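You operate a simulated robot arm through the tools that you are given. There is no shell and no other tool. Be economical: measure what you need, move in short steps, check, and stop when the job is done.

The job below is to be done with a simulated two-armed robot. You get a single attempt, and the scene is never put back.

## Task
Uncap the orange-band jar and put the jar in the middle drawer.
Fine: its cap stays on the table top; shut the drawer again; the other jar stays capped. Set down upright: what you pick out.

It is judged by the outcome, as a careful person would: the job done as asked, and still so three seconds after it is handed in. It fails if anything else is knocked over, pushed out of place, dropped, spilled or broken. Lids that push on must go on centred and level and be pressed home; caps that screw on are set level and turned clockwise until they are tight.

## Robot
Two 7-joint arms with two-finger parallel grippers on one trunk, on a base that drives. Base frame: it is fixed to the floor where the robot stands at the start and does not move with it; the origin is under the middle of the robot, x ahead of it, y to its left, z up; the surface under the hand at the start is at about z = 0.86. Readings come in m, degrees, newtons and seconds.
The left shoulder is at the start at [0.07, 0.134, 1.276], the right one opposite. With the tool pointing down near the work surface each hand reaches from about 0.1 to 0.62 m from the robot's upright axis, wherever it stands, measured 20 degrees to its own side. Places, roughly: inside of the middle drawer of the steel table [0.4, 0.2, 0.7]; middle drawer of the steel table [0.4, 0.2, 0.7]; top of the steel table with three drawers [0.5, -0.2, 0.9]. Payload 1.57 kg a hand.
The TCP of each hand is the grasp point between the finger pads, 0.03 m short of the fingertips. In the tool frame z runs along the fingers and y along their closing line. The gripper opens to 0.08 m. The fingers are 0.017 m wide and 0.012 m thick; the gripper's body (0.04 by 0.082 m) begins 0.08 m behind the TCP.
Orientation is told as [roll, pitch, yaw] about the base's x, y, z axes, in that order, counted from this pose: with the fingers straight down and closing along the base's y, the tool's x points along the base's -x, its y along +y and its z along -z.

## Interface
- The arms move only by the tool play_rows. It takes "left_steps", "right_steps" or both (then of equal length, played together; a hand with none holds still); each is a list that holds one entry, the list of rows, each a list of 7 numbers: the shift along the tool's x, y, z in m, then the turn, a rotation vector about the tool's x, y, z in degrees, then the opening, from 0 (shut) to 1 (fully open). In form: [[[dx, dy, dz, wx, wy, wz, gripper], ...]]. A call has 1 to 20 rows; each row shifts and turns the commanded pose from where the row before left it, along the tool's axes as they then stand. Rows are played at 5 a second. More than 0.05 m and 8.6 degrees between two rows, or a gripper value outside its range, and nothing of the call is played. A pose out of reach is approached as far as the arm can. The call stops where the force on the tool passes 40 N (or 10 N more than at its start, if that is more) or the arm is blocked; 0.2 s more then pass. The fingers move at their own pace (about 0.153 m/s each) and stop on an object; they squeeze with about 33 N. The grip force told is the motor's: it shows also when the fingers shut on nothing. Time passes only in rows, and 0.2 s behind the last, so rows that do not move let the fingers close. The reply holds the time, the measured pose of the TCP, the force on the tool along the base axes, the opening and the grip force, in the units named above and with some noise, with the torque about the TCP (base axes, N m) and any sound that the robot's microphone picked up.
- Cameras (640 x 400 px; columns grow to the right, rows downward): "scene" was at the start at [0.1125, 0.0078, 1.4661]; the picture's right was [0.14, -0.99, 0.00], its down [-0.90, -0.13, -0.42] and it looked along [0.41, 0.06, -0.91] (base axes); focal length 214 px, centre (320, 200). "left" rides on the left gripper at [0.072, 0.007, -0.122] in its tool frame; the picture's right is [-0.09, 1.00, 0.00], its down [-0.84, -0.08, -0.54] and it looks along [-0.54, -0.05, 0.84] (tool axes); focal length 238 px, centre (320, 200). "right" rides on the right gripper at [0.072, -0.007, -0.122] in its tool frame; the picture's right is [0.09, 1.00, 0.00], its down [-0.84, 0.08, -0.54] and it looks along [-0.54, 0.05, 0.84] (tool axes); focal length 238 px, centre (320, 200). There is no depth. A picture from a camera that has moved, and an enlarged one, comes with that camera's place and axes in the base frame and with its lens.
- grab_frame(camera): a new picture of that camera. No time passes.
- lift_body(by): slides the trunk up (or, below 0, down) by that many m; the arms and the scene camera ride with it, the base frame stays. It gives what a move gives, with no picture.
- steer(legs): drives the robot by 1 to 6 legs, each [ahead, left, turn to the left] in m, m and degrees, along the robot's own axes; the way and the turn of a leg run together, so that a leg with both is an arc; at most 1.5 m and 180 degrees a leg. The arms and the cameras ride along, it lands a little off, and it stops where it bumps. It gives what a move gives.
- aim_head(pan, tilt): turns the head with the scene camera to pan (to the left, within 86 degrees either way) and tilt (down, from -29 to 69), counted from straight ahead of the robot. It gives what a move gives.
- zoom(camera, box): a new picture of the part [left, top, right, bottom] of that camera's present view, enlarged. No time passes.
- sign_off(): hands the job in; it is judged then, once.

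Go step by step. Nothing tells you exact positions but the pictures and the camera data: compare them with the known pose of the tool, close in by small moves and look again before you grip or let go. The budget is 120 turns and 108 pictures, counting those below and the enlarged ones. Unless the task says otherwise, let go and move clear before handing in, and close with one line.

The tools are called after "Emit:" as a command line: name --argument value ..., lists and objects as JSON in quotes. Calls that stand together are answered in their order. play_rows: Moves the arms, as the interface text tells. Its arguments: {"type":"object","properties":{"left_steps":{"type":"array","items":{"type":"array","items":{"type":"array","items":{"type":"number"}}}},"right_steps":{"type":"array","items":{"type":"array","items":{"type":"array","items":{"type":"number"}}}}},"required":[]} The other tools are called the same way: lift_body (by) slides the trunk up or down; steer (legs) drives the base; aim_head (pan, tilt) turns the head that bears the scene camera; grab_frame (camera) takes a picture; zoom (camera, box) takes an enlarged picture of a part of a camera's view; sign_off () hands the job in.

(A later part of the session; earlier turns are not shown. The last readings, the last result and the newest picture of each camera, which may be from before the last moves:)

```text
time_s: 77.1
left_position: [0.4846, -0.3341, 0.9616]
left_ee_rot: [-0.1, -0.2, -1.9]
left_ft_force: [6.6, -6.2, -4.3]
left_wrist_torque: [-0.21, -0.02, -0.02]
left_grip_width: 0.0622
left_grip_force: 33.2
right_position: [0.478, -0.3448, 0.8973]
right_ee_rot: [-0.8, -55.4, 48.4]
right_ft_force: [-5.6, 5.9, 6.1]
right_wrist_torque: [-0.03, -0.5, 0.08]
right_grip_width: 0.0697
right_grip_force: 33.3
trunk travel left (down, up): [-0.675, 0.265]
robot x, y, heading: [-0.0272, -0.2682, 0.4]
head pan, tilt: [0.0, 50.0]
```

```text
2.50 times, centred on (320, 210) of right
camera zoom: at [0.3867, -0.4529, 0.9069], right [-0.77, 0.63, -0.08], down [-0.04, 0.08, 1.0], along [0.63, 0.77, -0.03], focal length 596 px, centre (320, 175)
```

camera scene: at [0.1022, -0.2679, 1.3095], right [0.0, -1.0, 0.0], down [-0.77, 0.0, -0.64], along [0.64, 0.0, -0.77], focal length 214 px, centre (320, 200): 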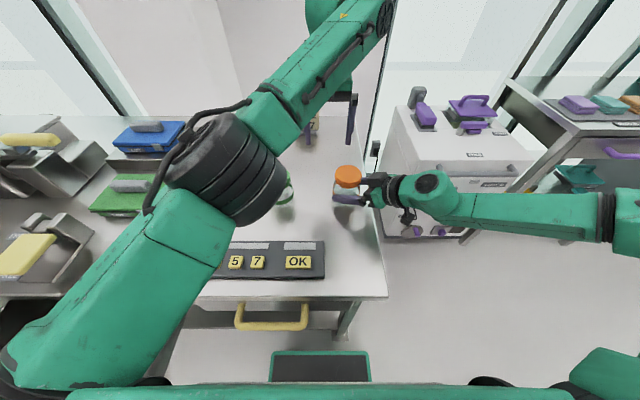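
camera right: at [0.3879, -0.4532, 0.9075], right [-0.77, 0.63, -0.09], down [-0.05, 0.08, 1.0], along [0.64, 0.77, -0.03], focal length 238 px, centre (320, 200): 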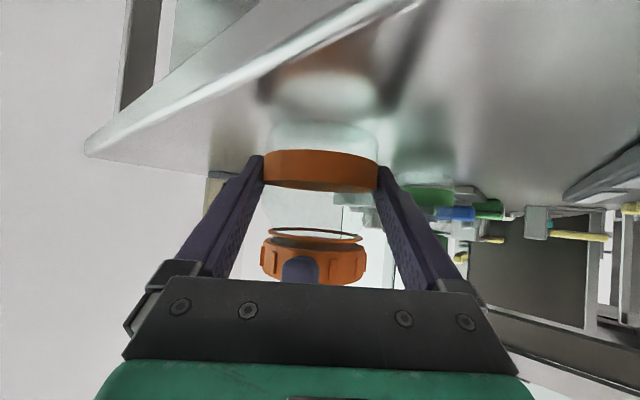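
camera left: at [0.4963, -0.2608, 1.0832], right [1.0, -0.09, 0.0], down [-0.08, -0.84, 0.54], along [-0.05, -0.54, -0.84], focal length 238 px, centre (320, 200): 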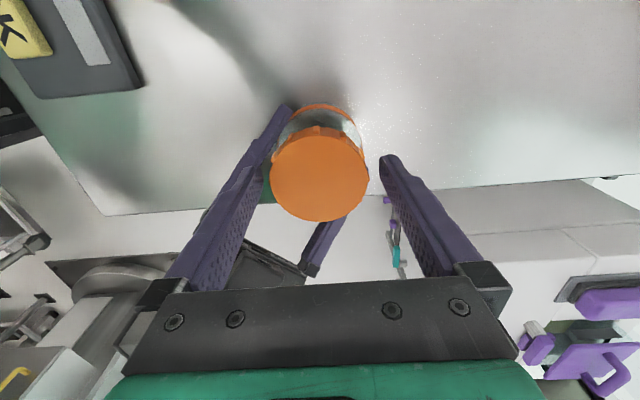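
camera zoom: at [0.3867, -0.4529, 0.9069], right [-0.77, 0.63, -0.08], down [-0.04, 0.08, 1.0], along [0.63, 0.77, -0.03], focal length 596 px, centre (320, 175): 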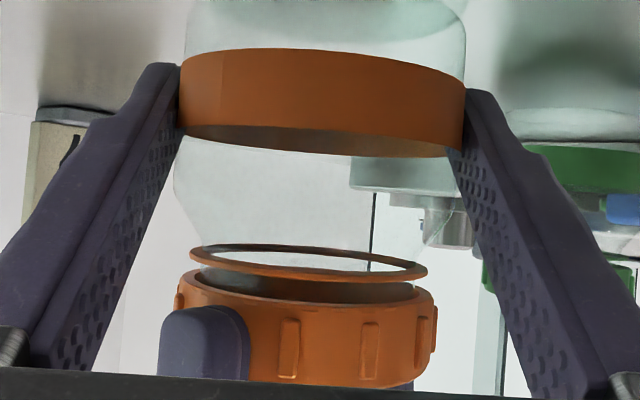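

A quarter turn is done. I release, turn back, regrip and turn again.

Emit:
play_rows --left_steps '[[[0, 0, 0, 0, 0, 0, 1], [0, 0, 0, 0, 0, 0, 1], [0, 0, 0, 0, 0, 8, 1], [0, 0, 0, 0, 0, 8, 1], [0, 0, 0, 0, 0, 8, 1], [0, 0, 0, 0, 0, 8, 1], [0, 0, 0, 0, 0, 8, 1], [0, 0, 0, 0, 0, 8, 1], [0, 0, 0, 0, 0, 8, 1], [0, 0, 0, 0, 0, 8, 1], [0, 0, 0, 0, 0, 8, 1], [0, 0, 0, 0, 0, 8, 1], [0, 0, 0, 0, 0, 8, 1], [0, 0, 0, 0, 0, 8, 1], [0, 0, 0, 0, 0, 0, 0.5], [0, 0, 0, 0, 0, 0, 0.5], [0, 0, 0, 0, 0, 0, 0.5]]]'

Emit:
zoom --camera "right" --box '[240, 130, 400, 290]'

```text
time_s: 80.7
left_position: [0.4844, -0.3325, 0.9635]
left_ee_rot: [0.3, 0.0, -98.0]
left_ft_force: [33.0, -2.3, -2.6]
left_wrist_torque: [0.02, -1.22, 0.01]
left_grip_width: 0.0621
left_grip_force: 32.9
right_position: [0.4766, -0.3444, 0.8969]
right_ee_rot: [-0.7, -55.3, 48.5]
right_ft_force: [-32.5, 4.8, 6.5]
right_wrist_torque: [-0.03, -0.88, 0.38]
right_grip_width: 0.0697
right_grip_force: 33.3
trunk travel left (down, up): [-0.675, 0.265]
robot x, y, heading: [-0.0273, -0.2641, 0.3]
head pan, tilt: [0.0, 50.0]
```

```text
2.50 times, centred on (320, 210) of right
camera zoom: at [0.3856, -0.4519, 0.907], right [-0.78, 0.63, -0.08], down [-0.04, 0.08, 1.0], along [0.63, 0.78, -0.04], focal length 596 px, centre (320, 175)
```

zoom: 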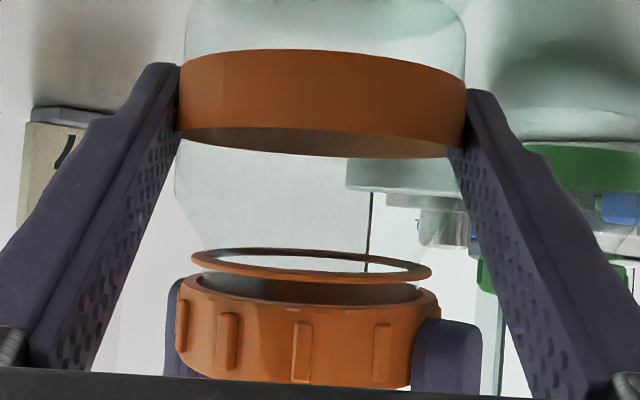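

Emit:
play_rows --left_steps '[[[0, 0.004, -0.0005, 0, 0, -8, 0.5], [0, 0, -0.0003, 0, 0, -8, 0.5], [0, 0, -0.0003, 0, 0, -8, 0.5], [0, 0, -0.0003, 0, 0, -8, 0.5], [0, 0, -0.0003, 0, 0, -8, 0.5], [0, 0, -0.0003, 0, 0, -8, 0.5]]]'

Emit:
zoom --camera "right" --box '[240, 130, 400, 290]'

```text
time_s: 82.1
left_position: [0.487, -0.3348, 0.9646]
left_ee_rot: [0.0, -0.2, -50.2]
left_ft_force: [6.3, -16.5, -1.2]
left_wrist_torque: [-0.79, -0.16, -0.01]
left_grip_width: 0.0621
left_grip_force: 33.5
right_position: [0.48, -0.3454, 0.8988]
right_ee_rot: [-1.0, -55.6, 48.5]
right_ft_force: [-5.6, 16.0, 0.3]
right_wrist_torque: [-0.29, -0.2, 0.18]
right_grip_width: 0.0698
right_grip_force: 32.6
trunk travel left (down, up): [-0.675, 0.265]
robot x, y, heading: [-0.0263, -0.2698, 0.2]
head pan, tilt: [0.0, 50.0]
```

```text
2.50 times, centred on (320, 210) of right
camera zoom: at [0.388, -0.4533, 0.9073], right [-0.77, 0.63, -0.09], down [-0.05, 0.08, 1.0], along [0.64, 0.77, -0.03], focal length 596 px, centre (320, 175)
```

zoom: 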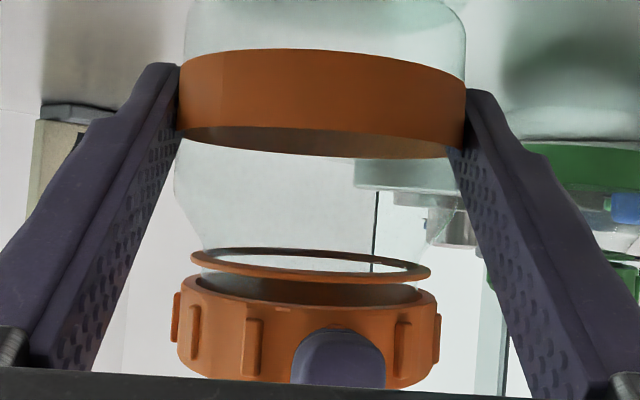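

Emit:
play_rows --left_steps '[[[-0.0023, -0.0019, -0.0003, 0, 0, -8, 0.5], [0, 0, -0.0003, 0, 0, -8, 0.5], [0, 0, -0.0003, 0, 0, -8, 0.5], [0, 0, -0.0003, 0, 0, -8, 0.5], [0, 0, -0.0003, 0, 0, -8, 0.5], [0, 0, -0.0003, 0, 0, -7, 0.5]]]'

Emit:
play_rows --left_steps '[[[0, 0, -0.003, 0, 0, 0, 0.5], [0, 0, 0, 0, 0, 0, 0.5]]]'

Emit:
zoom --camera "right" --box '[240, 130, 400, 290]'

```text
time_s: 83.5
left_position: [0.4883, -0.3371, 0.9659]
left_ee_rot: [0.1, 0.1, -2.8]
left_ft_force: [4.3, -1.0, -12.6]
left_wrist_torque: [-0.47, -0.28, 0.03]
left_grip_width: 0.0621
left_grip_force: 32.7
right_position: [0.4806, -0.3457, 0.8979]
right_ee_rot: [-1.0, -55.6, 48.3]
right_ft_force: [-5.8, 1.1, 10.2]
right_wrist_torque: [0.41, -0.13, 0.09]
right_grip_width: 0.0696
right_grip_force: 33.0
trunk travel left (down, up): [-0.675, 0.265]
robot x, y, heading: [-0.0294, -0.2656, 0.3]
head pan, tilt: [0.0, 50.0]
```

```text
time_s: 84.1
left_position: [0.4884, -0.3358, 0.9681]
left_ee_rot: [0.2, 0.2, -3.0]
left_ft_force: [7.7, -0.3, -27.3]
left_wrist_torque: [0.11, -0.29, 0.07]
left_grip_width: 0.062
left_grip_force: 32.7
right_position: [0.4808, -0.3457, 0.899]
right_ee_rot: [-1.2, -55.6, 48.5]
right_ft_force: [-7.8, 0.8, 25.4]
right_wrist_torque: [0.17, -0.41, 0.02]
right_grip_width: 0.0699
right_grip_force: 33.5
trunk travel left (down, up): [-0.675, 0.265]
robot x, y, heading: [-0.0272, -0.2686, 0.1]
head pan, tilt: [0.0, 50.0]
```

```text
2.50 times, centred on (320, 210) of right
camera zoom: at [0.3885, -0.4533, 0.908], right [-0.77, 0.63, -0.09], down [-0.05, 0.08, 1.0], along [0.64, 0.77, -0.03], focal length 596 px, centre (320, 175)
```

zoom: 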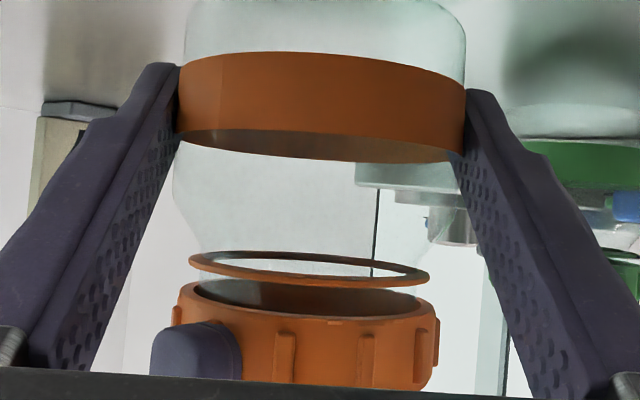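

Still threaded. I ease back down and do another regrip stroke.

Emit:
play_rows --left_steps '[[[0, 0, 0.004, 0, 0, 0, 0.5], [0, 0, 0, 0, 0, 0, 1], [0, 0, 0, 0, 0, 0, 1], [0, 0, 0, 0, 0, 8, 1], [0, 0, 0, 0, 0, 8, 1], [0, 0, 0, 0, 0, 8, 1], [0, 0, 0, 0, 0, 8, 1], [0, 0, 0, 0, 0, 8, 1], [0, 0, 0, 0, 0, 8, 1], [0, 0, 0, 0, 0, 8, 1], [0, 0, 0, 0, 0, 8, 1], [0, 0, 0, 0, 0, 8, 1], [0, 0, 0, 0, 0, 8, 1], [0, 0, 0, 0, 0, 8, 1], [0, 0, 0, 0, 0, 7, 1], [0, 0, 0, 0, 0, 0, 0.5], [0, 0, 0, 0, 0, 0, 0.5], [0, 0, 0, 0, 0, 0, 0.5]]]'

```text
time_s: 87.9
left_position: [0.488, -0.3375, 0.965]
left_ee_rot: [0.0, 0.1, -98.1]
left_ft_force: [-4.9, 0.3, 0.1]
left_wrist_torque: [0.0, 0.05, 0.02]
left_grip_width: 0.0623
left_grip_force: 33.2
right_position: [0.4798, -0.3453, 0.8965]
right_ee_rot: [-0.8, -55.5, 48.2]
right_ft_force: [4.3, 0.0, -2.5]
right_wrist_torque: [0.03, 0.29, -0.01]
right_grip_width: 0.0701
right_grip_force: 33.2
trunk travel left (down, up): [-0.675, 0.265]
robot x, y, heading: [-0.0294, -0.27, 0.4]
head pan, tilt: [0.0, 50.0]
```

Emit:
play_rows --left_steps '[[[0, 0, -0.0003, 0, 0, -8, 0.5], [0, 0, -0.0003, 0, 0, -8, 0.5], [0, 0, -0.0003, 0, 0, -8, 0.5], [0, 0, -0.0003, 0, 0, -8, 0.5], [0, 0, -0.0003, 0, 0, -8, 0.5], [0, 0, -0.0003, 0, 0, -8, 0.5], [0, 0, -0.0003, 0, 0, -8, 0.5], [0, 0, -0.0003, 0, 0, -8, 0.5], [0, 0, -0.0003, 0, 0, -8, 0.5], [0, 0, -0.0003, 0, 0, -8, 0.5], [0, 0, -0.0003, 0, 0, -8, 0.5], [0, 0, -0.0003, 0, 0, -8, 0.5]]]'

Emit:
zoom --camera "right" --box '[240, 130, 400, 290]'

```text
time_s: 90.5
left_position: [0.488, -0.3385, 0.9698]
left_ee_rot: [0.0, 0.1, -2.3]
left_ft_force: [0.0, -0.6, -0.4]
left_wrist_torque: [0.04, -0.04, 0.05]
left_grip_width: 0.0622
left_grip_force: 32.7
right_position: [0.4804, -0.3482, 0.8964]
right_ee_rot: [-0.9, -55.3, 48.1]
right_ft_force: [-0.8, -0.5, -1.8]
right_wrist_torque: [0.01, 0.0, 0.0]
right_grip_width: 0.0695
right_grip_force: 33.4
trunk travel left (down, up): [-0.675, 0.265]
robot x, y, heading: [-0.0292, -0.2698, 0.2]
head pan, tilt: [0.0, 50.0]
```

```text
2.50 times, centred on (320, 210) of right
camera zoom: at [0.3879, -0.4546, 0.9059], right [-0.77, 0.64, -0.08], down [-0.04, 0.08, 1.0], along [0.64, 0.77, -0.04], focal length 596 px, centre (320, 175)
```

zoom: 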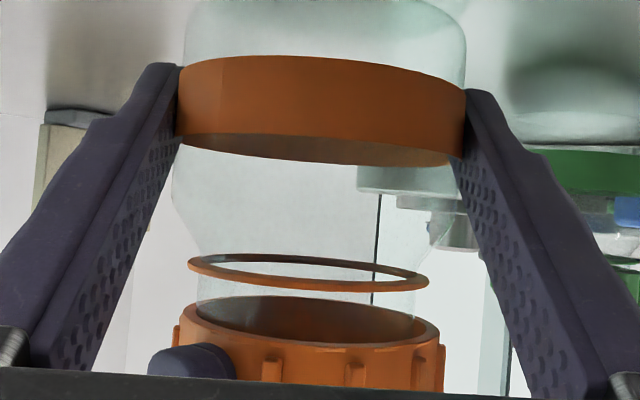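

The cap is free (all forces zero, gap growing). I lift it straight up.

Emit:
play_rows --left_steps '[[[0, 0, -0.005, 0, 0, 0, 0.5], [0, 0, -0.01, 0, 0, 0, 0.5], [0, 0, -0.02, 0, 0, 0, 0.5], [0, 0, -0.02, 0, 0, 0, 0.5], [0, 0, 0, 0, 0, 0, 0.5]]]'

Emit:
grab_frame --camera "scene"

Emit:
grab_frame --camera "left"

```text
time_s: 91.7
left_position: [0.4881, -0.336, 1.0252]
left_ee_rot: [0.1, 0.0, -2.1]
left_ft_force: [0.6, -0.4, -0.1]
left_wrist_torque: [-0.01, -0.04, -0.02]
left_grip_width: 0.0402
left_grip_force: 0.0
right_position: [0.4795, -0.3455, 0.8958]
right_ee_rot: [-0.8, -55.4, 48.4]
right_ft_force: [-0.9, -0.3, -1.9]
right_wrist_torque: [-0.01, -0.06, 0.0]
right_grip_width: 0.0695
right_grip_force: 32.5
trunk travel left (down, up): [-0.675, 0.265]
robot x, y, heading: [-0.0254, -0.2655, 0.3]
head pan, tilt: [0.0, 50.0]
```

```text
45 pictures are left
camera scene: at [0.1028, -0.268, 1.3094], right [0.0, -1.0, 0.0], down [-0.77, 0.0, -0.64], along [0.64, 0.0, -0.77], focal length 214 px, centre (320, 200)
```

scene: 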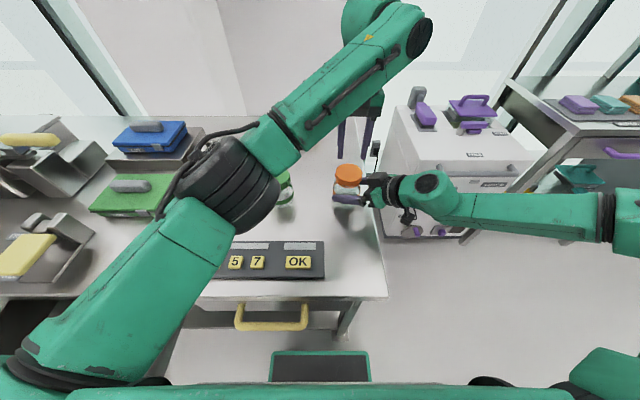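

```text
44 pictures are left
camera left: at [0.4165, -0.328, 1.1467], right [0.13, 0.99, 0.0], down [0.83, -0.11, 0.54], along [0.54, -0.07, -0.84], focal length 238 px, centre (320, 200)
```

left: 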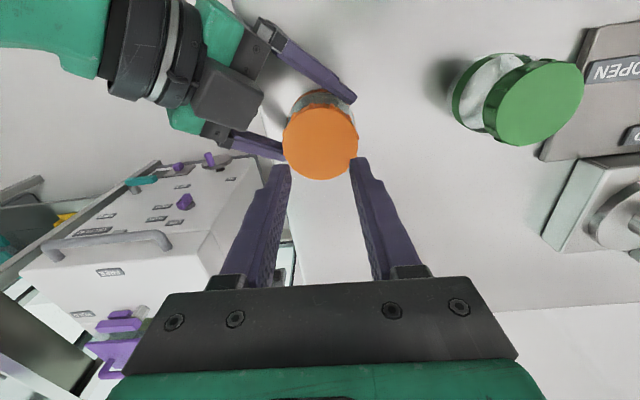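

The cap slipped out of the fingers and is still on the jar. I'll regrip deeper and turn further.

Emit:
play_rows --left_steps '[[[0, 0, 0, 0, 0, 0, 1], [0, 0, 0, 0, 0, 8, 1], [0, 0, 0, 0, 0, 8, 1], [0, 0, 0, 0, 0, 8, 1], [0, 0, 0, 0, 0, 8, 1], [0, 0, 0, 0, 0, 8, 1], [0, 0, 0, 0, 0, 8, 1], [0, 0, 0, 0, 0, 8, 1], [0, 0, 0, 0, 0, 8, 1], [0, 0, 0, 0, 0, 8, 1], [0, 0, 0, 0, 0, 8, 1], [0, 0, 0, 0, 0, 8, 1], [0, 0, 0, 0, 0, 8, 1]]]'

Emit:
grab_frame --camera "left"

Emit:
zoom --camera "right" --box '[240, 130, 400, 290]'

```text
time_s: 94.5
left_position: [0.4875, -0.3353, 1.0242]
left_ee_rot: [0.0, 0.0, -98.3]
left_ft_force: [0.9, 0.0, 0.2]
left_wrist_torque: [-0.01, -0.03, -0.02]
left_grip_width: 0.0801
left_grip_force: 0.0
right_position: [0.4793, -0.3463, 0.8964]
right_ee_rot: [-1.0, -55.4, 48.3]
right_ft_force: [0.6, -0.4, -1.9]
right_wrist_torque: [-0.04, 0.04, -0.03]
right_grip_width: 0.0697
right_grip_force: 33.2
trunk travel left (down, up): [-0.675, 0.265]
robot x, y, heading: [-0.025, -0.2647, 0.3]
head pan, tilt: [0.0, 50.0]
```

```text
43 pictures are left
camera left: at [0.5053, -0.2667, 1.1455], right [0.97, -0.23, 0.0], down [-0.2, -0.82, 0.54], along [-0.13, -0.53, -0.84], focal length 238 px, centre (320, 200)
```

left: 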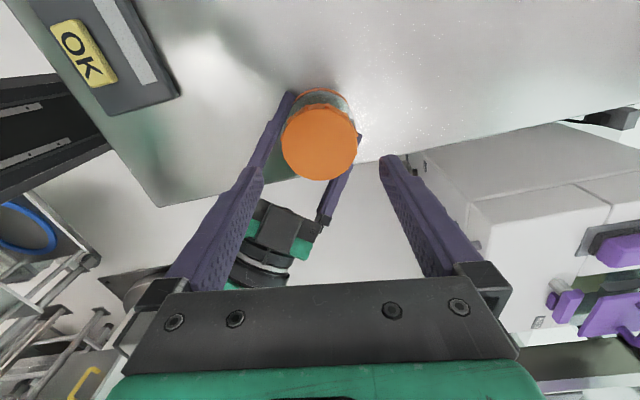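

```text
2.50 times, centred on (320, 210) of right
camera zoom: at [0.3877, -0.4535, 0.9068], right [-0.77, 0.63, -0.08], down [-0.04, 0.08, 1.0], along [0.64, 0.77, -0.03], focal length 596 px, centre (320, 175)
```

zoom: 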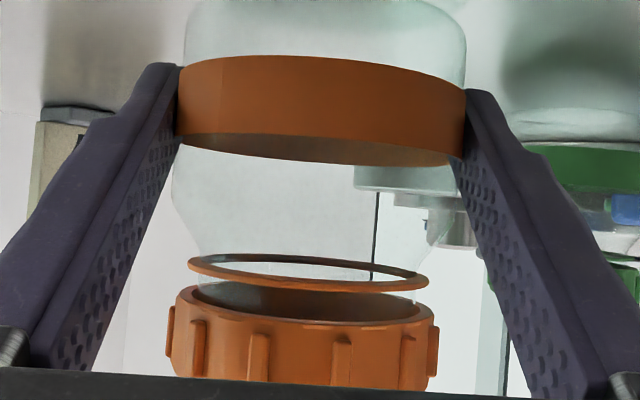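

Emit:
play_rows --left_steps '[[[0.0015, 0, 0.025, 0, 0, 0, 1], [0, 0, 0.025, 0, 0, 0, 1], [0, 0, 0.018, 0, 0, 0, 1], [0, 0, 0, 0, 0, 0, 1], [0, 0, 0, 0, 0, 0, 0.5], [0, 0, 0, 0, 0, 0, 0.5], [0, 0, 0, 0, 0, 0, 0.5], [0, 0, -0.0004, 0, 0, -8, 0.5], [0, 0, -0.0004, 0, 0, -8, 0.5], [0, 0, -0.0004, 0, 0, -8, 0.5], [0, 0, -0.0004, 0, 0, -8, 0.5], [0, 0, -0.0004, 0, 0, -8, 0.5], [0, 0, -0.0004, 0, 0, -8, 0.5], [0, 0, -0.0004, 0, 0, -8, 0.5], [0, 0, -0.0004, 0, 0, -8, 0.5]]]'

Emit:
zoom --camera "right" --box '[240, 130, 400, 290]'

```text
time_s: 97.7
left_position: [0.4895, -0.3353, 0.959]
left_ee_rot: [-0.1, -0.2, -34.1]
left_ft_force: [4.0, 0.3, -15.4]
left_wrist_torque: [-0.21, -0.45, -1.08]
left_grip_width: 0.0624
left_grip_force: 33.2
right_position: [0.4776, -0.3426, 0.8973]
right_ee_rot: [-0.8, -55.4, 48.6]
right_ft_force: [-3.4, -0.1, 14.3]
right_wrist_torque: [0.33, 0.11, 1.09]
right_grip_width: 0.0704
right_grip_force: 32.8
trunk travel left (down, up): [-0.675, 0.265]
robot x, y, heading: [-0.0264, -0.2659, 0.1]
head pan, tilt: [0.0, 50.0]
```

```text
2.50 times, centred on (320, 210) of right
camera zoom: at [0.3869, -0.452, 0.9074], right [-0.77, 0.63, -0.08], down [-0.04, 0.08, 1.0], along [0.63, 0.77, -0.03], focal length 596 px, centre (320, 175)
```

zoom: 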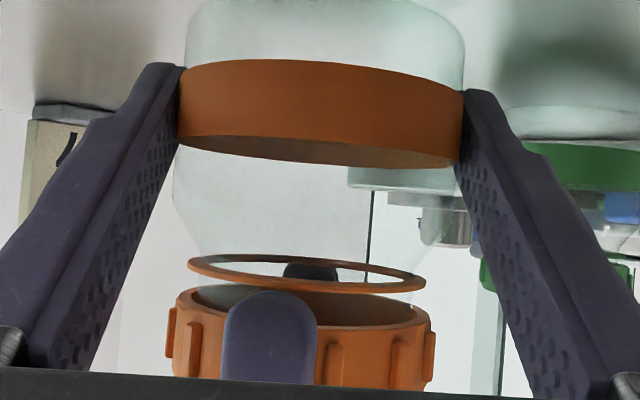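

I was raising faster than the thread pitch, which loads the thread. I ease down and finish the stroke without lifting.

Emit:
play_rows --left_steps '[[[0, 0, 0.003, 0, 0, 0, 0.5], [0, 0, 0, 0, 0, 0, 0.5]]]'

Emit:
play_rows --left_steps '[[[0, 0, 0, 0, 0, -8, 0.5], [0, 0, 0, 0, 0, -8, 0.5], [0, 0, 0, 0, 0, -8, 0.5], [0, 0, 0, 0, 0, -8, 0.5]]]'

Emit:
zoom --camera "right" --box '[240, 130, 400, 290]'

```text
time_s: 98.3
left_position: [0.4889, -0.3357, 0.9557]
left_ee_rot: [0.0, -0.4, -34.1]
left_ft_force: [13.3, -4.8, -4.6]
left_wrist_torque: [-0.39, -0.58, -0.55]
left_grip_width: 0.0627
left_grip_force: 32.8
right_position: [0.4771, -0.3454, 0.8977]
right_ee_rot: [-0.5, -55.2, 48.3]
right_ft_force: [-13.5, 4.6, 1.8]
right_wrist_torque: [0.14, -0.24, 0.73]
right_grip_width: 0.0701
right_grip_force: 32.5
trunk travel left (down, up): [-0.675, 0.265]
robot x, y, heading: [-0.0268, -0.2673, 0.1]
head pan, tilt: [0.0, 50.0]
```

```text
time_s: 99.3
left_position: [0.4875, -0.3345, 0.956]
left_ee_rot: [0.0, 0.2, -2.0]
left_ft_force: [-0.8, 0.3, -0.6]
left_wrist_torque: [-0.21, -0.26, -1.02]
left_grip_width: 0.0618
left_grip_force: 32.8
right_position: [0.4802, -0.3463, 0.8986]
right_ee_rot: [-0.9, -55.4, 48.3]
right_ft_force: [0.2, 0.1, -1.9]
right_wrist_torque: [0.15, 0.27, 1.02]
right_grip_width: 0.07
right_grip_force: 33.1
trunk travel left (down, up): [-0.675, 0.265]
robot x, y, heading: [-0.0271, -0.2691, 0.4]
head pan, tilt: [0.0, 50.0]
```

```text
2.50 times, centred on (320, 210) of right
camera zoom: at [0.3879, -0.4537, 0.907], right [-0.77, 0.63, -0.08], down [-0.04, 0.08, 1.0], along [0.64, 0.77, -0.03], focal length 596 px, centre (320, 175)
```

zoom: 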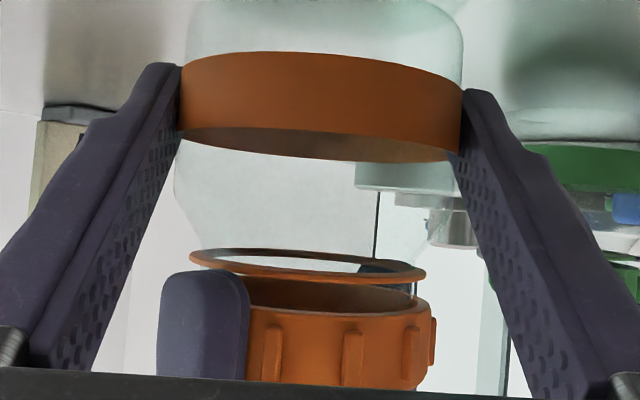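

Emit:
play_rows --left_steps '[[[0, 0, -0.003, 0, 0, 0, 0.5], [0, 0, -0.003, 0, 0, 0, 0.5], [0, 0, 0, 0, 0, 0, 0.5]]]'

Emit:
zoom --camera "right" --box '[240, 130, 400, 290]'

```text
time_s: 100.1
left_position: [0.4863, -0.3347, 0.9596]
left_ee_rot: [0.0, 0.2, -2.1]
left_ft_force: [5.6, 1.2, -27.0]
left_wrist_torque: [-0.16, -0.52, -0.4]
left_grip_width: 0.0622
left_grip_force: 33.5
right_position: [0.4806, -0.3462, 0.8982]
right_ee_rot: [-1.1, -55.6, 48.4]
right_ft_force: [-5.9, -1.9, 24.4]
right_wrist_torque: [0.5, -0.01, 0.43]
right_grip_width: 0.0704
right_grip_force: 33.1
trunk travel left (down, up): [-0.675, 0.265]
robot x, y, heading: [-0.0297, -0.2711, 0.2]
head pan, tilt: [0.0, 50.0]
```

```text
2.50 times, centred on (320, 210) of right
camera zoom: at [0.3886, -0.4532, 0.9083], right [-0.77, 0.63, -0.09], down [-0.05, 0.08, 1.0], along [0.64, 0.77, -0.03], focal length 596 px, centre (320, 175)
```

zoom: 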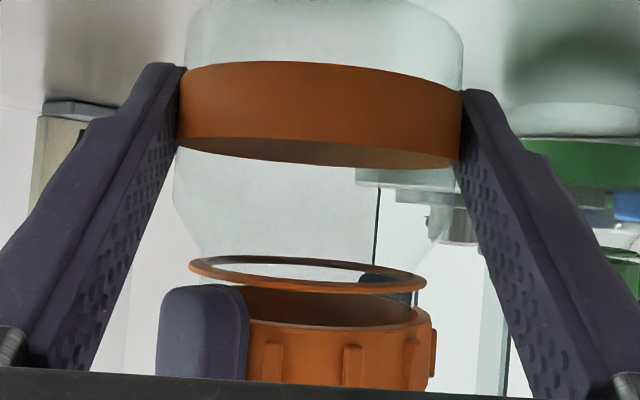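

The jar itself was being pulled up in the right grip. I push it back down, release, and repeat the stroke with the shallower grip that worked before.

Emit:
play_rows --left_steps '[[[0, 0, 0.004, 0, 0, 0, 0.5], [0, 0, 0.004, 0, 0, 0, 0.5], [0, 0, 0.002, 0, 0, 0, 0.5], [0, 0, 0, 0, 0, 0, 0.5]]]'

Emit:
play_rows --left_steps '[[[0, 0, 0, 0, 0, 0, 1], [0, 0, 0, 0, 0, 0, 1], [0, 0, -0.006, 0, 0, 8, 1], [0, 0, 0, 0, 0, 8, 1], [0, 0, 0, 0, 0, 8, 1], [0, 0, 0, 0, 0, 8, 1], [0, 0, 0, 0, 0, 8, 1], [0, 0, 0, 0, 0, 8, 1], [0, 0, 0, 0, 0, 8, 1], [0, 0, 0, 0, 0, 8, 1], [0, 0, 0, 0, 0, 8, 1], [0, 0, 0, 0, 0, 8, 1], [0, 0, 0, 0, 0, 8, 1], [0, 0, 0, 0, 0, 8, 1]]]'

Emit:
zoom --camera "right" --box '[240, 130, 400, 290]'

```text
time_s: 101.1
left_position: [0.4884, -0.3366, 0.9539]
left_ee_rot: [0.1, -0.2, -2.4]
left_ft_force: [-20.9, 1.9, 24.6]
left_wrist_torque: [-0.17, 0.92, -0.24]
left_grip_width: 0.0621
left_grip_force: 33.2
right_position: [0.4795, -0.3475, 0.8951]
right_ee_rot: [-0.6, -55.1, 47.9]
right_ft_force: [21.5, -4.0, -22.2]
right_wrist_torque: [-0.14, 0.59, 0.04]
right_grip_width: 0.0701
right_grip_force: 33.0
trunk travel left (down, up): [-0.675, 0.265]
robot x, y, heading: [-0.0279, -0.2657, -0.0]
head pan, tilt: [0.0, 50.0]
```

```text
time_s: 104.1
left_position: [0.4886, -0.3355, 0.9573]
left_ee_rot: [0.0, 0.1, -98.2]
left_ft_force: [-0.2, 0.9, 0.2]
left_wrist_torque: [-0.05, -0.01, 0.02]
left_grip_width: 0.0802
left_grip_force: 0.0
right_position: [0.4789, -0.3462, 0.8971]
right_ee_rot: [-1.0, -55.4, 48.3]
right_ft_force: [1.2, 0.4, -1.9]
right_wrist_torque: [-0.03, -0.04, 0.01]
right_grip_width: 0.0697
right_grip_force: 33.6
trunk travel left (down, up): [-0.675, 0.265]
robot x, y, heading: [-0.0284, -0.2665, 0.3]
head pan, tilt: [0.0, 50.0]
```

```text
2.50 times, centred on (320, 210) of right
camera zoom: at [0.3877, -0.4535, 0.9068], right [-0.77, 0.63, -0.08], down [-0.04, 0.08, 1.0], along [0.64, 0.77, -0.03], focal length 596 px, centre (320, 175)
```

zoom: 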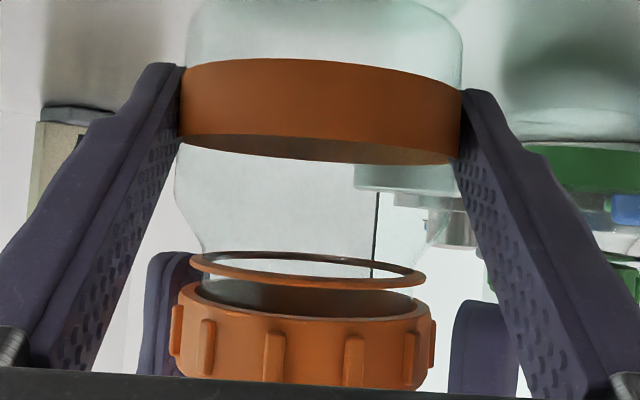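

Emit:
play_rows --left_steps '[[[0, 0, -0.006, 0, 0, 0, 1], [0, 0, 0, 0, 0, 0, 0.5], [0, 0, 0, 0, 0, 0, 0.5], [0, 0, 0, 0, 0, 0, 0.5], [0, 0, 0, 0, 0, -8, 0.5], [0, 0, 0, 0, 0, -8, 0.5], [0, 0, 0, 0, 0, -8, 0.5], [0, 0, 0, 0, 0, -8, 0.5]]]'

Emit:
zoom --camera "right" --box '[240, 130, 400, 290]'

```text
time_s: 105.9
left_position: [0.4878, -0.3342, 0.9648]
left_ee_rot: [0.3, -0.2, -66.2]
left_ft_force: [26.0, -6.0, 1.7]
left_wrist_torque: [-0.16, -0.97, -1.56]
left_grip_width: 0.0621
left_grip_force: 32.7
right_position: [0.4771, -0.3439, 0.8966]
right_ee_rot: [-0.4, -55.1, 48.4]
right_ft_force: [-25.8, 5.2, -4.4]
right_wrist_torque: [-0.31, -0.74, 1.87]
right_grip_width: 0.0721
right_grip_force: 32.8
trunk travel left (down, up): [-0.675, 0.265]
robot x, y, heading: [-0.0232, -0.2687, 0.2]
head pan, tilt: [0.0, 50.0]
```

```text
2.50 times, centred on (320, 210) of right
camera zoom: at [0.3857, -0.4526, 0.906], right [-0.78, 0.63, -0.08], down [-0.04, 0.08, 1.0], along [0.63, 0.78, -0.04], focal length 596 px, centre (320, 175)
```

zoom: 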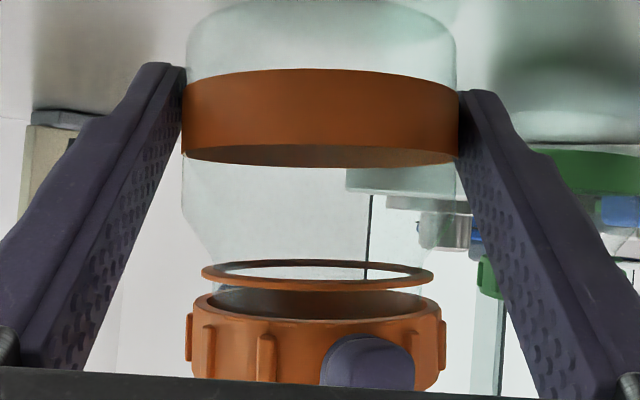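

The jar has shifted and tilted in the right grip, so the thread binds. I release the cap, then let the jar stand freely on the table and look.

Emit:
play_rows --left_steps '[[[0, 0, 0, 0, 0, 5, 0.5], [0, 0, 0, 0, 0, 0, 1], [0, 0, 0, 0, 0, 0, 1], [0, 0, -0.03, 0, 0, 0, 1], [0, 0, -0.02, 0, 0, 0, 1]]]'

Emit:
zoom --camera "right" --box '[240, 130, 400, 290]'

Emit:
grab_frame --camera "left"

```text
time_s: 107.1
left_position: [0.4871, -0.3349, 1.0122]
left_ee_rot: [0.0, 0.1, -71.1]
left_ft_force: [0.8, 0.4, 0.6]
left_wrist_torque: [0.01, -0.02, -0.01]
left_grip_width: 0.0801
left_grip_force: 0.0
right_position: [0.48, -0.3452, 0.8972]
right_ee_rot: [-0.9, -55.4, 48.3]
right_ft_force: [-0.1, 0.0, -1.7]
right_wrist_torque: [-0.04, 0.02, -0.01]
right_grip_width: 0.0713
right_grip_force: 32.6
trunk travel left (down, up): [-0.675, 0.265]
robot x, y, heading: [-0.025, -0.2693, 0.2]
head pan, tilt: [0.0, 50.0]
```

```text
2.50 times, centred on (320, 210) of right
camera zoom: at [0.3875, -0.4536, 0.907], right [-0.77, 0.63, -0.08], down [-0.04, 0.08, 1.0], along [0.64, 0.77, -0.03], focal length 596 px, centre (320, 175)
```

zoom: 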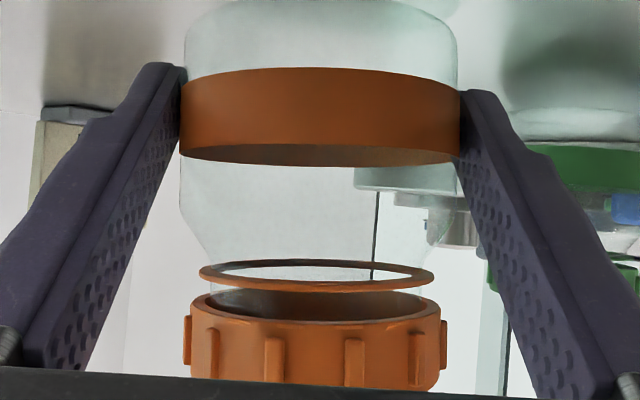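

```text
35 pictures are left
camera left: at [0.4703, -0.2653, 1.1355], right [0.97, 0.23, 0.0], down [0.2, -0.82, 0.54], along [0.13, -0.53, -0.84], focal length 238 px, centre (320, 200)
```

left: 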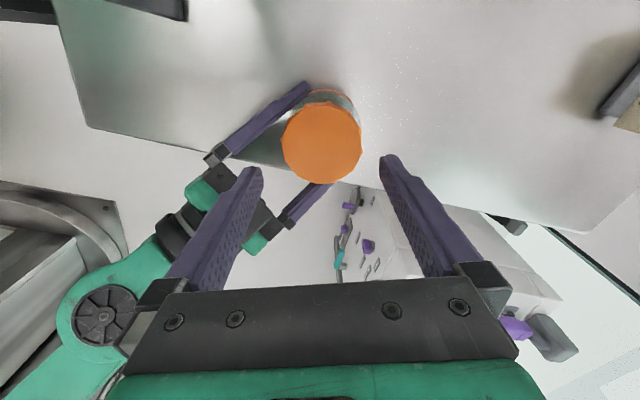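

The jar is tilted a few degrees in the right grip. I open the right hand so it stands flat and grip it anew.

Emit:
play_rows --right_steps '[[[0, 0, 0, 0, 0, 0, 0.93], [0, 0, 0, 0, 0, 0, 1], [0, 0, 0, 0, 0, 0, 1], [0, 0, 0, 0, 0, 0, 1]]]'

Emit:
grab_frame --camera "right"

```text
time_s: 108.1
left_position: [0.4886, -0.3349, 1.0136]
left_ee_rot: [0.1, 0.0, -71.1]
left_ft_force: [0.0, 0.4, 0.0]
left_wrist_torque: [0.0, 0.01, -0.01]
left_grip_width: 0.0798
left_grip_force: 0.0
right_position: [0.4798, -0.3462, 0.899]
right_ee_rot: [-1.0, -55.4, 48.3]
right_ft_force: [0.5, -0.7, -0.7]
right_wrist_torque: [0.0, 0.0, 0.02]
right_grip_width: 0.0799
right_grip_force: 0.1
trunk travel left (down, up): [-0.675, 0.265]
robot x, y, heading: [-0.0299, -0.2704, 0.3]
head pan, tilt: [0.0, 50.0]
```

```text
34 pictures are left
camera right: at [0.3874, -0.4535, 0.907], right [-0.77, 0.63, -0.08], down [-0.04, 0.08, 1.0], along [0.64, 0.77, -0.03], focal length 238 px, centre (320, 200)
```

right: 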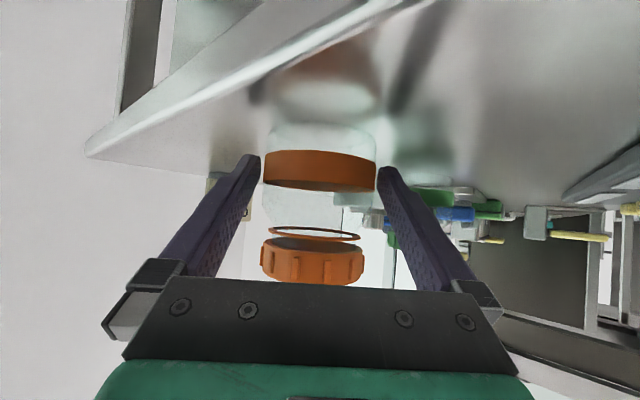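

Emit:
play_rows --right_steps '[[[0, 0, 0, 0, 0, 0, 0.5], [0, 0, 0, 0, 0, 0, 0.5], [0, 0, 0, 0, 0, 0, 0.5], [0, 0, 0, 0, 0, 0, 0.5], [0, 0, 0, 0, 0, 0, 0.5], [0, 0, 0, 0, 0, 0, 0.5], [0, 0, 0, 0, 0, 0, 0.5], [0, 0, 0, 0, 0, 0, 0.5], [0, 0, 0, 0, 0, 0, 0.5], [0, 0, 0, 0, 0, 0, 0.5]]]' --left_steps '[[[0, 0, 0, 0, 0, 0, 1], [0, 0, 0, 0, 0, 0, 1], [0, 0, 0, 0, 0, 8, 1], [0, 0, 0, 0, 0, 8, 1], [0, 0, 0, 0, 0, 8, 1], [0, 0, 0.025, 0, 0, 0, 1], [0, 0, 0.025, 0, 0, 0, 1], [0, 0, 0, 0, 0, 0, 0.5], [0, 0, 0, 0, 0, 0, 0.5], [0, 0, 0, 0, 0, 0, 0.5]]]'

```text
time_s: 110.3
left_position: [0.489, -0.3349, 0.9654]
left_ee_rot: [0.4, 0.0, -95.1]
left_ft_force: [21.9, -1.4, 2.5]
left_wrist_torque: [-0.21, -1.27, -0.39]
left_grip_width: 0.0624
left_grip_force: 32.9
right_position: [0.4783, -0.3445, 0.8966]
right_ee_rot: [-0.8, -55.2, 48.5]
right_ft_force: [-18.2, 0.7, 5.6]
right_wrist_torque: [0.45, -0.09, 0.53]
right_grip_width: 0.0702
right_grip_force: 32.7
trunk travel left (down, up): [-0.675, 0.265]
robot x, y, heading: [-0.0274, -0.2685, 0.4]
head pan, tilt: [0.0, 50.0]
```

Emit:
play_rows --left_steps '[[[0, 0.004, 0, 0, 0, 0, 0.5], [0, 0, 0, 0, 0, 0, 0.5]]]'

Emit:
play_rows --left_steps '[[[0, 0, 0, 0, 0, -8, 0.5], [0, 0, 0, 0, 0, -8, 0.5], [0, 0, 0, 0, 0, -8, 0.5]]]'

```text
time_s: 110.9
left_position: [0.4908, -0.3361, 0.9662]
left_ee_rot: [-0.2, -0.1, -95.3]
left_ft_force: [-0.1, -2.9, 6.8]
left_wrist_torque: [-0.15, -0.43, -0.34]
left_grip_width: 0.0623
left_grip_force: 32.6
right_position: [0.4786, -0.3471, 0.8977]
right_ee_rot: [-1.2, -55.5, 48.3]
right_ft_force: [0.0, 3.9, -2.4]
right_wrist_torque: [-0.02, 0.78, 0.41]
right_grip_width: 0.0703
right_grip_force: 33.0
trunk travel left (down, up): [-0.675, 0.265]
robot x, y, heading: [-0.0252, -0.266, 0.4]
head pan, tilt: [0.0, 50.0]
```

```text
time_s: 111.7
left_position: [0.4916, -0.3347, 0.9654]
left_ee_rot: [0.1, 0.0, -71.0]
left_ft_force: [0.4, 3.6, 7.3]
left_wrist_torque: [0.13, -0.09, -0.8]
left_grip_width: 0.0624
left_grip_force: 33.1
right_position: [0.4792, -0.3451, 0.8978]
right_ee_rot: [-1.0, -55.4, 48.4]
right_ft_force: [1.8, -1.1, -0.3]
right_wrist_torque: [0.09, 0.43, 0.72]
right_grip_width: 0.0711
right_grip_force: 32.9
trunk travel left (down, up): [-0.675, 0.265]
robot x, y, heading: [-0.0257, -0.2646, 0.1]
head pan, tilt: [0.0, 50.0]
```

Emit:
zoom --camera "right" --box '[250, 215, 378, 295]'

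```text
5.00 times, centred on (314, 255) of right
camera zoom: at [0.3871, -0.4531, 0.9078], right [-0.77, 0.63, -0.09], down [-0.05, 0.08, 1.0], along [0.64, 0.77, -0.03], focal length 1192 px, centre (350, -75)
```

zoom: 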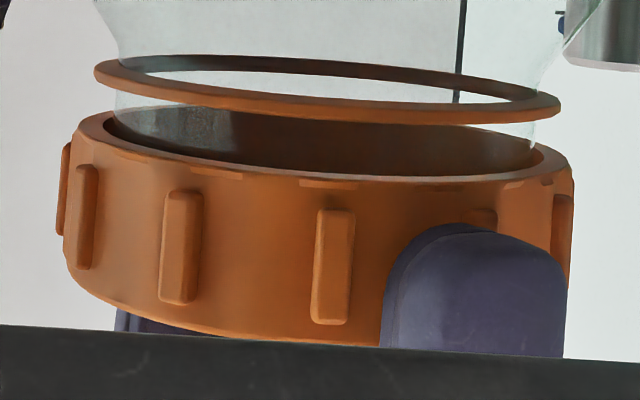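

The cap looks slightly cocked. I unload the hand, turn a little clockwise to reseat, then counter-clockwise again.

Emit:
play_rows --left_steps '[[[0, 0, -0.001, 0, 0, 8, 0.5], [0, 0, 0, 0, 0, 8, 0.5], [0, 0, 0, 0, 0, 0, 0.5]]]'

Emit:
play_rows --left_steps '[[[0, 0, 0, 0, 0, -6, 0.5], [0, 0, 0, 0, 0, -6, 0.5], [0, 0, 0, 0, 0, -6, 0.5], [0, 0, 0, 0, 0, -6, 0.5], [0, 0, 0, 0, 0, -6, 0.5]]]'

Emit:
zoom --camera "right" --box '[240, 130, 400, 290]'

```text
time_s: 112.5
left_position: [0.492, -0.3337, 0.965]
left_ee_rot: [0.1, 0.0, -87.2]
left_ft_force: [-3.7, 4.7, 0.8]
left_wrist_torque: [0.18, -0.07, 0.01]
left_grip_width: 0.0621
left_grip_force: 33.4
right_position: [0.4804, -0.3453, 0.8979]
right_ee_rot: [-1.0, -55.5, 48.3]
right_ft_force: [2.5, -3.3, 3.1]
right_wrist_torque: [0.27, 0.5, -0.08]
right_grip_width: 0.0708
right_grip_force: 32.8
trunk travel left (down, up): [-0.675, 0.265]
robot x, y, heading: [-0.0259, -0.2661, 0.3]
head pan, tilt: [0.0, 50.0]
```

```text
time_s: 113.7
left_position: [0.4911, -0.3353, 0.9659]
left_ee_rot: [0.0, -0.1, -57.1]
left_ft_force: [0.0, 0.6, -0.4]
left_wrist_torque: [0.02, 0.0, -0.05]
left_grip_width: 0.0624
left_grip_force: 33.2
right_position: [0.4797, -0.3449, 0.8982]
right_ee_rot: [-1.0, -55.4, 48.3]
right_ft_force: [1.5, 0.3, 8.3]
right_wrist_torque: [0.17, 0.19, -0.03]
right_grip_width: 0.0709
right_grip_force: 32.8
trunk travel left (down, up): [-0.675, 0.265]
robot x, y, heading: [-0.0257, -0.2684, -0.2]
head pan, tilt: [0.0, 50.0]
```

```text
2.50 times, centred on (320, 210) of right
camera zoom: at [0.3869, -0.453, 0.9077], right [-0.77, 0.63, -0.09], down [-0.05, 0.08, 1.0], along [0.64, 0.77, -0.03], focal length 596 px, centre (320, 175)
```

zoom: 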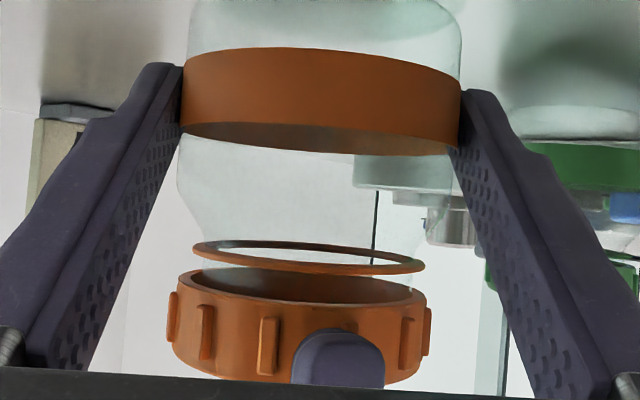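

Forces on the left hand are now zero — likely free. I lift very slowly and check.

Emit:
play_rows --left_steps '[[[0, 0, -0.001, 0, 0, 0, 0.3], [0, 0, -0.001, 0, 0, 0, 0.3], [0, 0, -0.001, 0, 0, 0, 0.3], [0, 0, -0.001, 0, 0, 0, 0.3]]]'

Emit:
zoom --camera "right" --box '[240, 130, 400, 290]'

```text
time_s: 114.7
left_position: [0.4903, -0.3342, 0.9705]
left_ee_rot: [0.0, -0.1, -57.2]
left_ft_force: [1.2, 0.5, -0.5]
left_wrist_torque: [0.0, -0.01, 0.0]
left_grip_width: 0.0622
left_grip_force: 33.2
right_position: [0.4784, -0.3461, 0.8979]
right_ee_rot: [-0.9, -55.4, 48.4]
right_ft_force: [1.8, 2.7, 9.4]
right_wrist_torque: [0.26, 0.24, -0.07]
right_grip_width: 0.0706
right_grip_force: 33.2
trunk travel left (down, up): [-0.675, 0.265]
robot x, y, heading: [-0.0245, -0.2678, 0.1]
head pan, tilt: [0.0, 50.0]
```

```text
2.50 times, centred on (320, 210) of right
camera zoom: at [0.3868, -0.453, 0.9076], right [-0.77, 0.63, -0.09], down [-0.05, 0.08, 1.0], along [0.64, 0.77, -0.03], focal length 596 px, centre (320, 175)
```

zoom: 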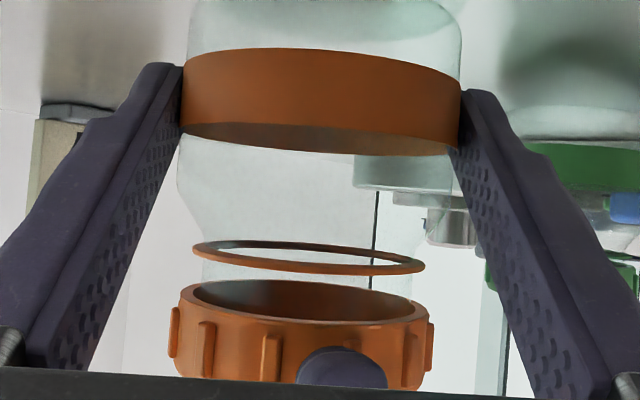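

The cap rises with the hand with no resistance. I continue slowly until it clears the neck.

Emit:
play_rows --left_steps '[[[0, 0, -0.002, 0, 0, 0, 0.3], [0, 0, -0.002, 0, 0, 0, 0.3], [0, 0, -0.002, 0, 0, 0, 0.3], [0, 0, -0.002, 0, 0, 0, 0.3], [0, 0, -0.003, 0, 0, 0, 0.3], [0, 0, -0.003, 0, 0, 0, 0.3], [0, 0, -0.004, 0, 0, 0, 0.3], [0, 0, -0.004, 0, 0, 0, 0.3], [0, 0, -0.01, 0, 0, 0, 0.3], [0, 0, -0.02, 0, 0, 0, 0.3], [0, 0, -0.02, 0, 0, 0, 0.3]]]'

Emit:
grab_frame --camera "right"

Emit:
grab_frame --camera "left"

```text
time_s: 117.1
left_position: [0.4914, -0.3344, 1.0408]
left_ee_rot: [0.1, -0.2, -57.0]
left_ft_force: [-0.2, -1.0, -0.3]
left_wrist_torque: [-0.01, -0.01, -0.01]
left_grip_width: 0.0622
left_grip_force: 33.2
right_position: [0.4787, -0.3454, 0.8979]
right_ee_rot: [-1.0, -55.4, 48.4]
right_ft_force: [-1.0, 1.1, 7.3]
right_wrist_torque: [0.26, 0.24, -0.02]
right_grip_width: 0.0707
right_grip_force: 33.1
trunk travel left (down, up): [-0.675, 0.265]
robot x, y, heading: [-0.0278, -0.2734, 0.3]
head pan, tilt: [0.0, 50.0]
```

```text
30 pictures are left
camera right: at [0.3866, -0.4534, 0.9074], right [-0.77, 0.63, -0.09], down [-0.04, 0.08, 1.0], along [0.64, 0.77, -0.03], focal length 238 px, centre (320, 200)
```

right: 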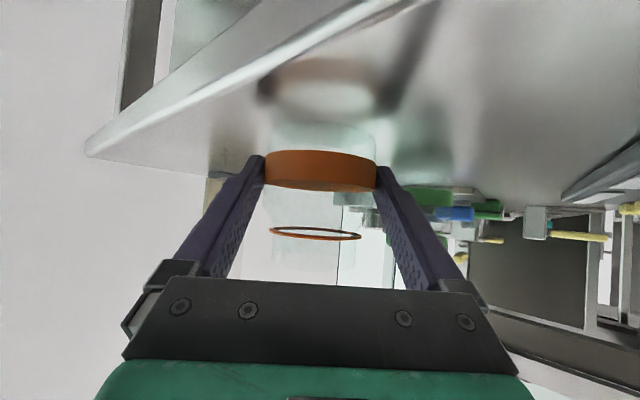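

```text
29 pictures are left
camera left: at [0.4574, -0.2716, 1.1633], right [0.89, 0.46, 0.0], down [0.39, -0.74, 0.54], along [0.25, -0.48, -0.84], focal length 238 px, centre (320, 200)
```

left: 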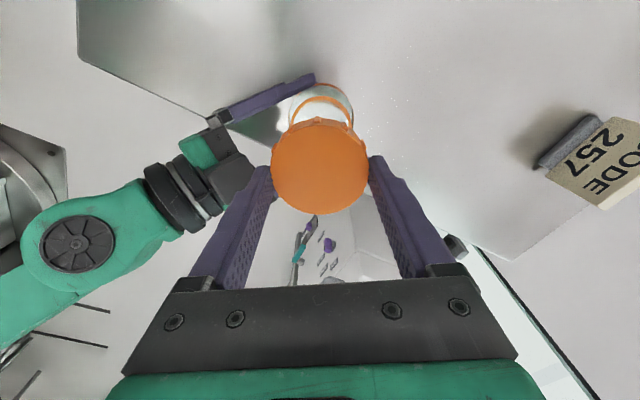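

The cap is off and held; the jar stands in the right grip. I carry the cap behind the jar to a free spot at about (0.58, −0.30) and lower it.

Emit:
play_rows --left_steps '[[[-0.0067, 0.031, 0, 0, 0, 0, 0.3], [-0.0067, 0.031, 0, 0, 0, 0, 0.3], [-0.0067, 0.031, 0, 0, 0, 0, 0.3], [0, 0, 0, 0, 0, 0, 0.3], [0, 0, 0.033, 0, 0, 0, 0.3], [0, 0, 0.033, 0, 0, 0, 0.3], [0, 0, 0.033, 0, 0, 0, 0.3], [0, 0, 0.02, 0, 0, 0, 0.3], [0, 0, 0, 0, 0, 0, 0.3]]]'

Emit:
grab_frame --camera "scene"

Emit:
grab_frame --camera "left"

```text
time_s: 118.7
left_position: [0.5049, -0.3161, 0.9722]
left_ee_rot: [0.8, -0.8, -57.3]
left_ft_force: [-2.8, 3.0, 8.1]
left_wrist_torque: [-0.02, 0.37, -0.1]
left_grip_width: 0.0629
left_grip_force: 33.6
left hand out of reach, approached as far as the arm can: row 1, 2, 3
right_position: [0.4774, -0.3445, 0.8978]
right_ee_rot: [-0.8, -55.5, 47.9]
right_ft_force: [0.1, 1.2, 4.6]
right_wrist_torque: [0.1, 0.58, -0.13]
right_grip_width: 0.0708
right_grip_force: 32.6
trunk travel left (down, up): [-0.675, 0.265]
robot x, y, heading: [-0.0289, -0.2652, 0.7]
head pan, tilt: [0.0, 50.0]
stopped in row 7 (left hand): the force on the tool passed its limit at 76 N (the readings are from after the stop); the commanded pose is now the measured one
```

```text
28 pictures are left
camera scene: at [0.0994, -0.2672, 1.3099], right [0.0, -1.0, 0.0], down [-0.76, 0.0, -0.64], along [0.64, 0.0, -0.76], focal length 214 px, centre (320, 200)
```

scene: 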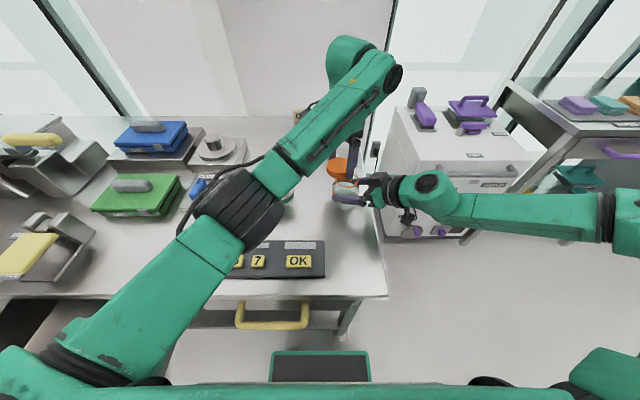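

```text
27 pictures are left
camera left: at [0.4707, -0.2518, 1.0937], right [0.89, 0.46, 0.01], down [0.38, -0.74, 0.55], along [0.27, -0.48, -0.83], focal length 238 px, centre (320, 200)
```

left: 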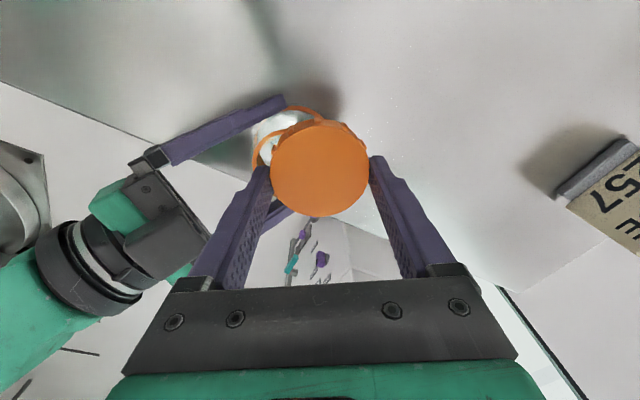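

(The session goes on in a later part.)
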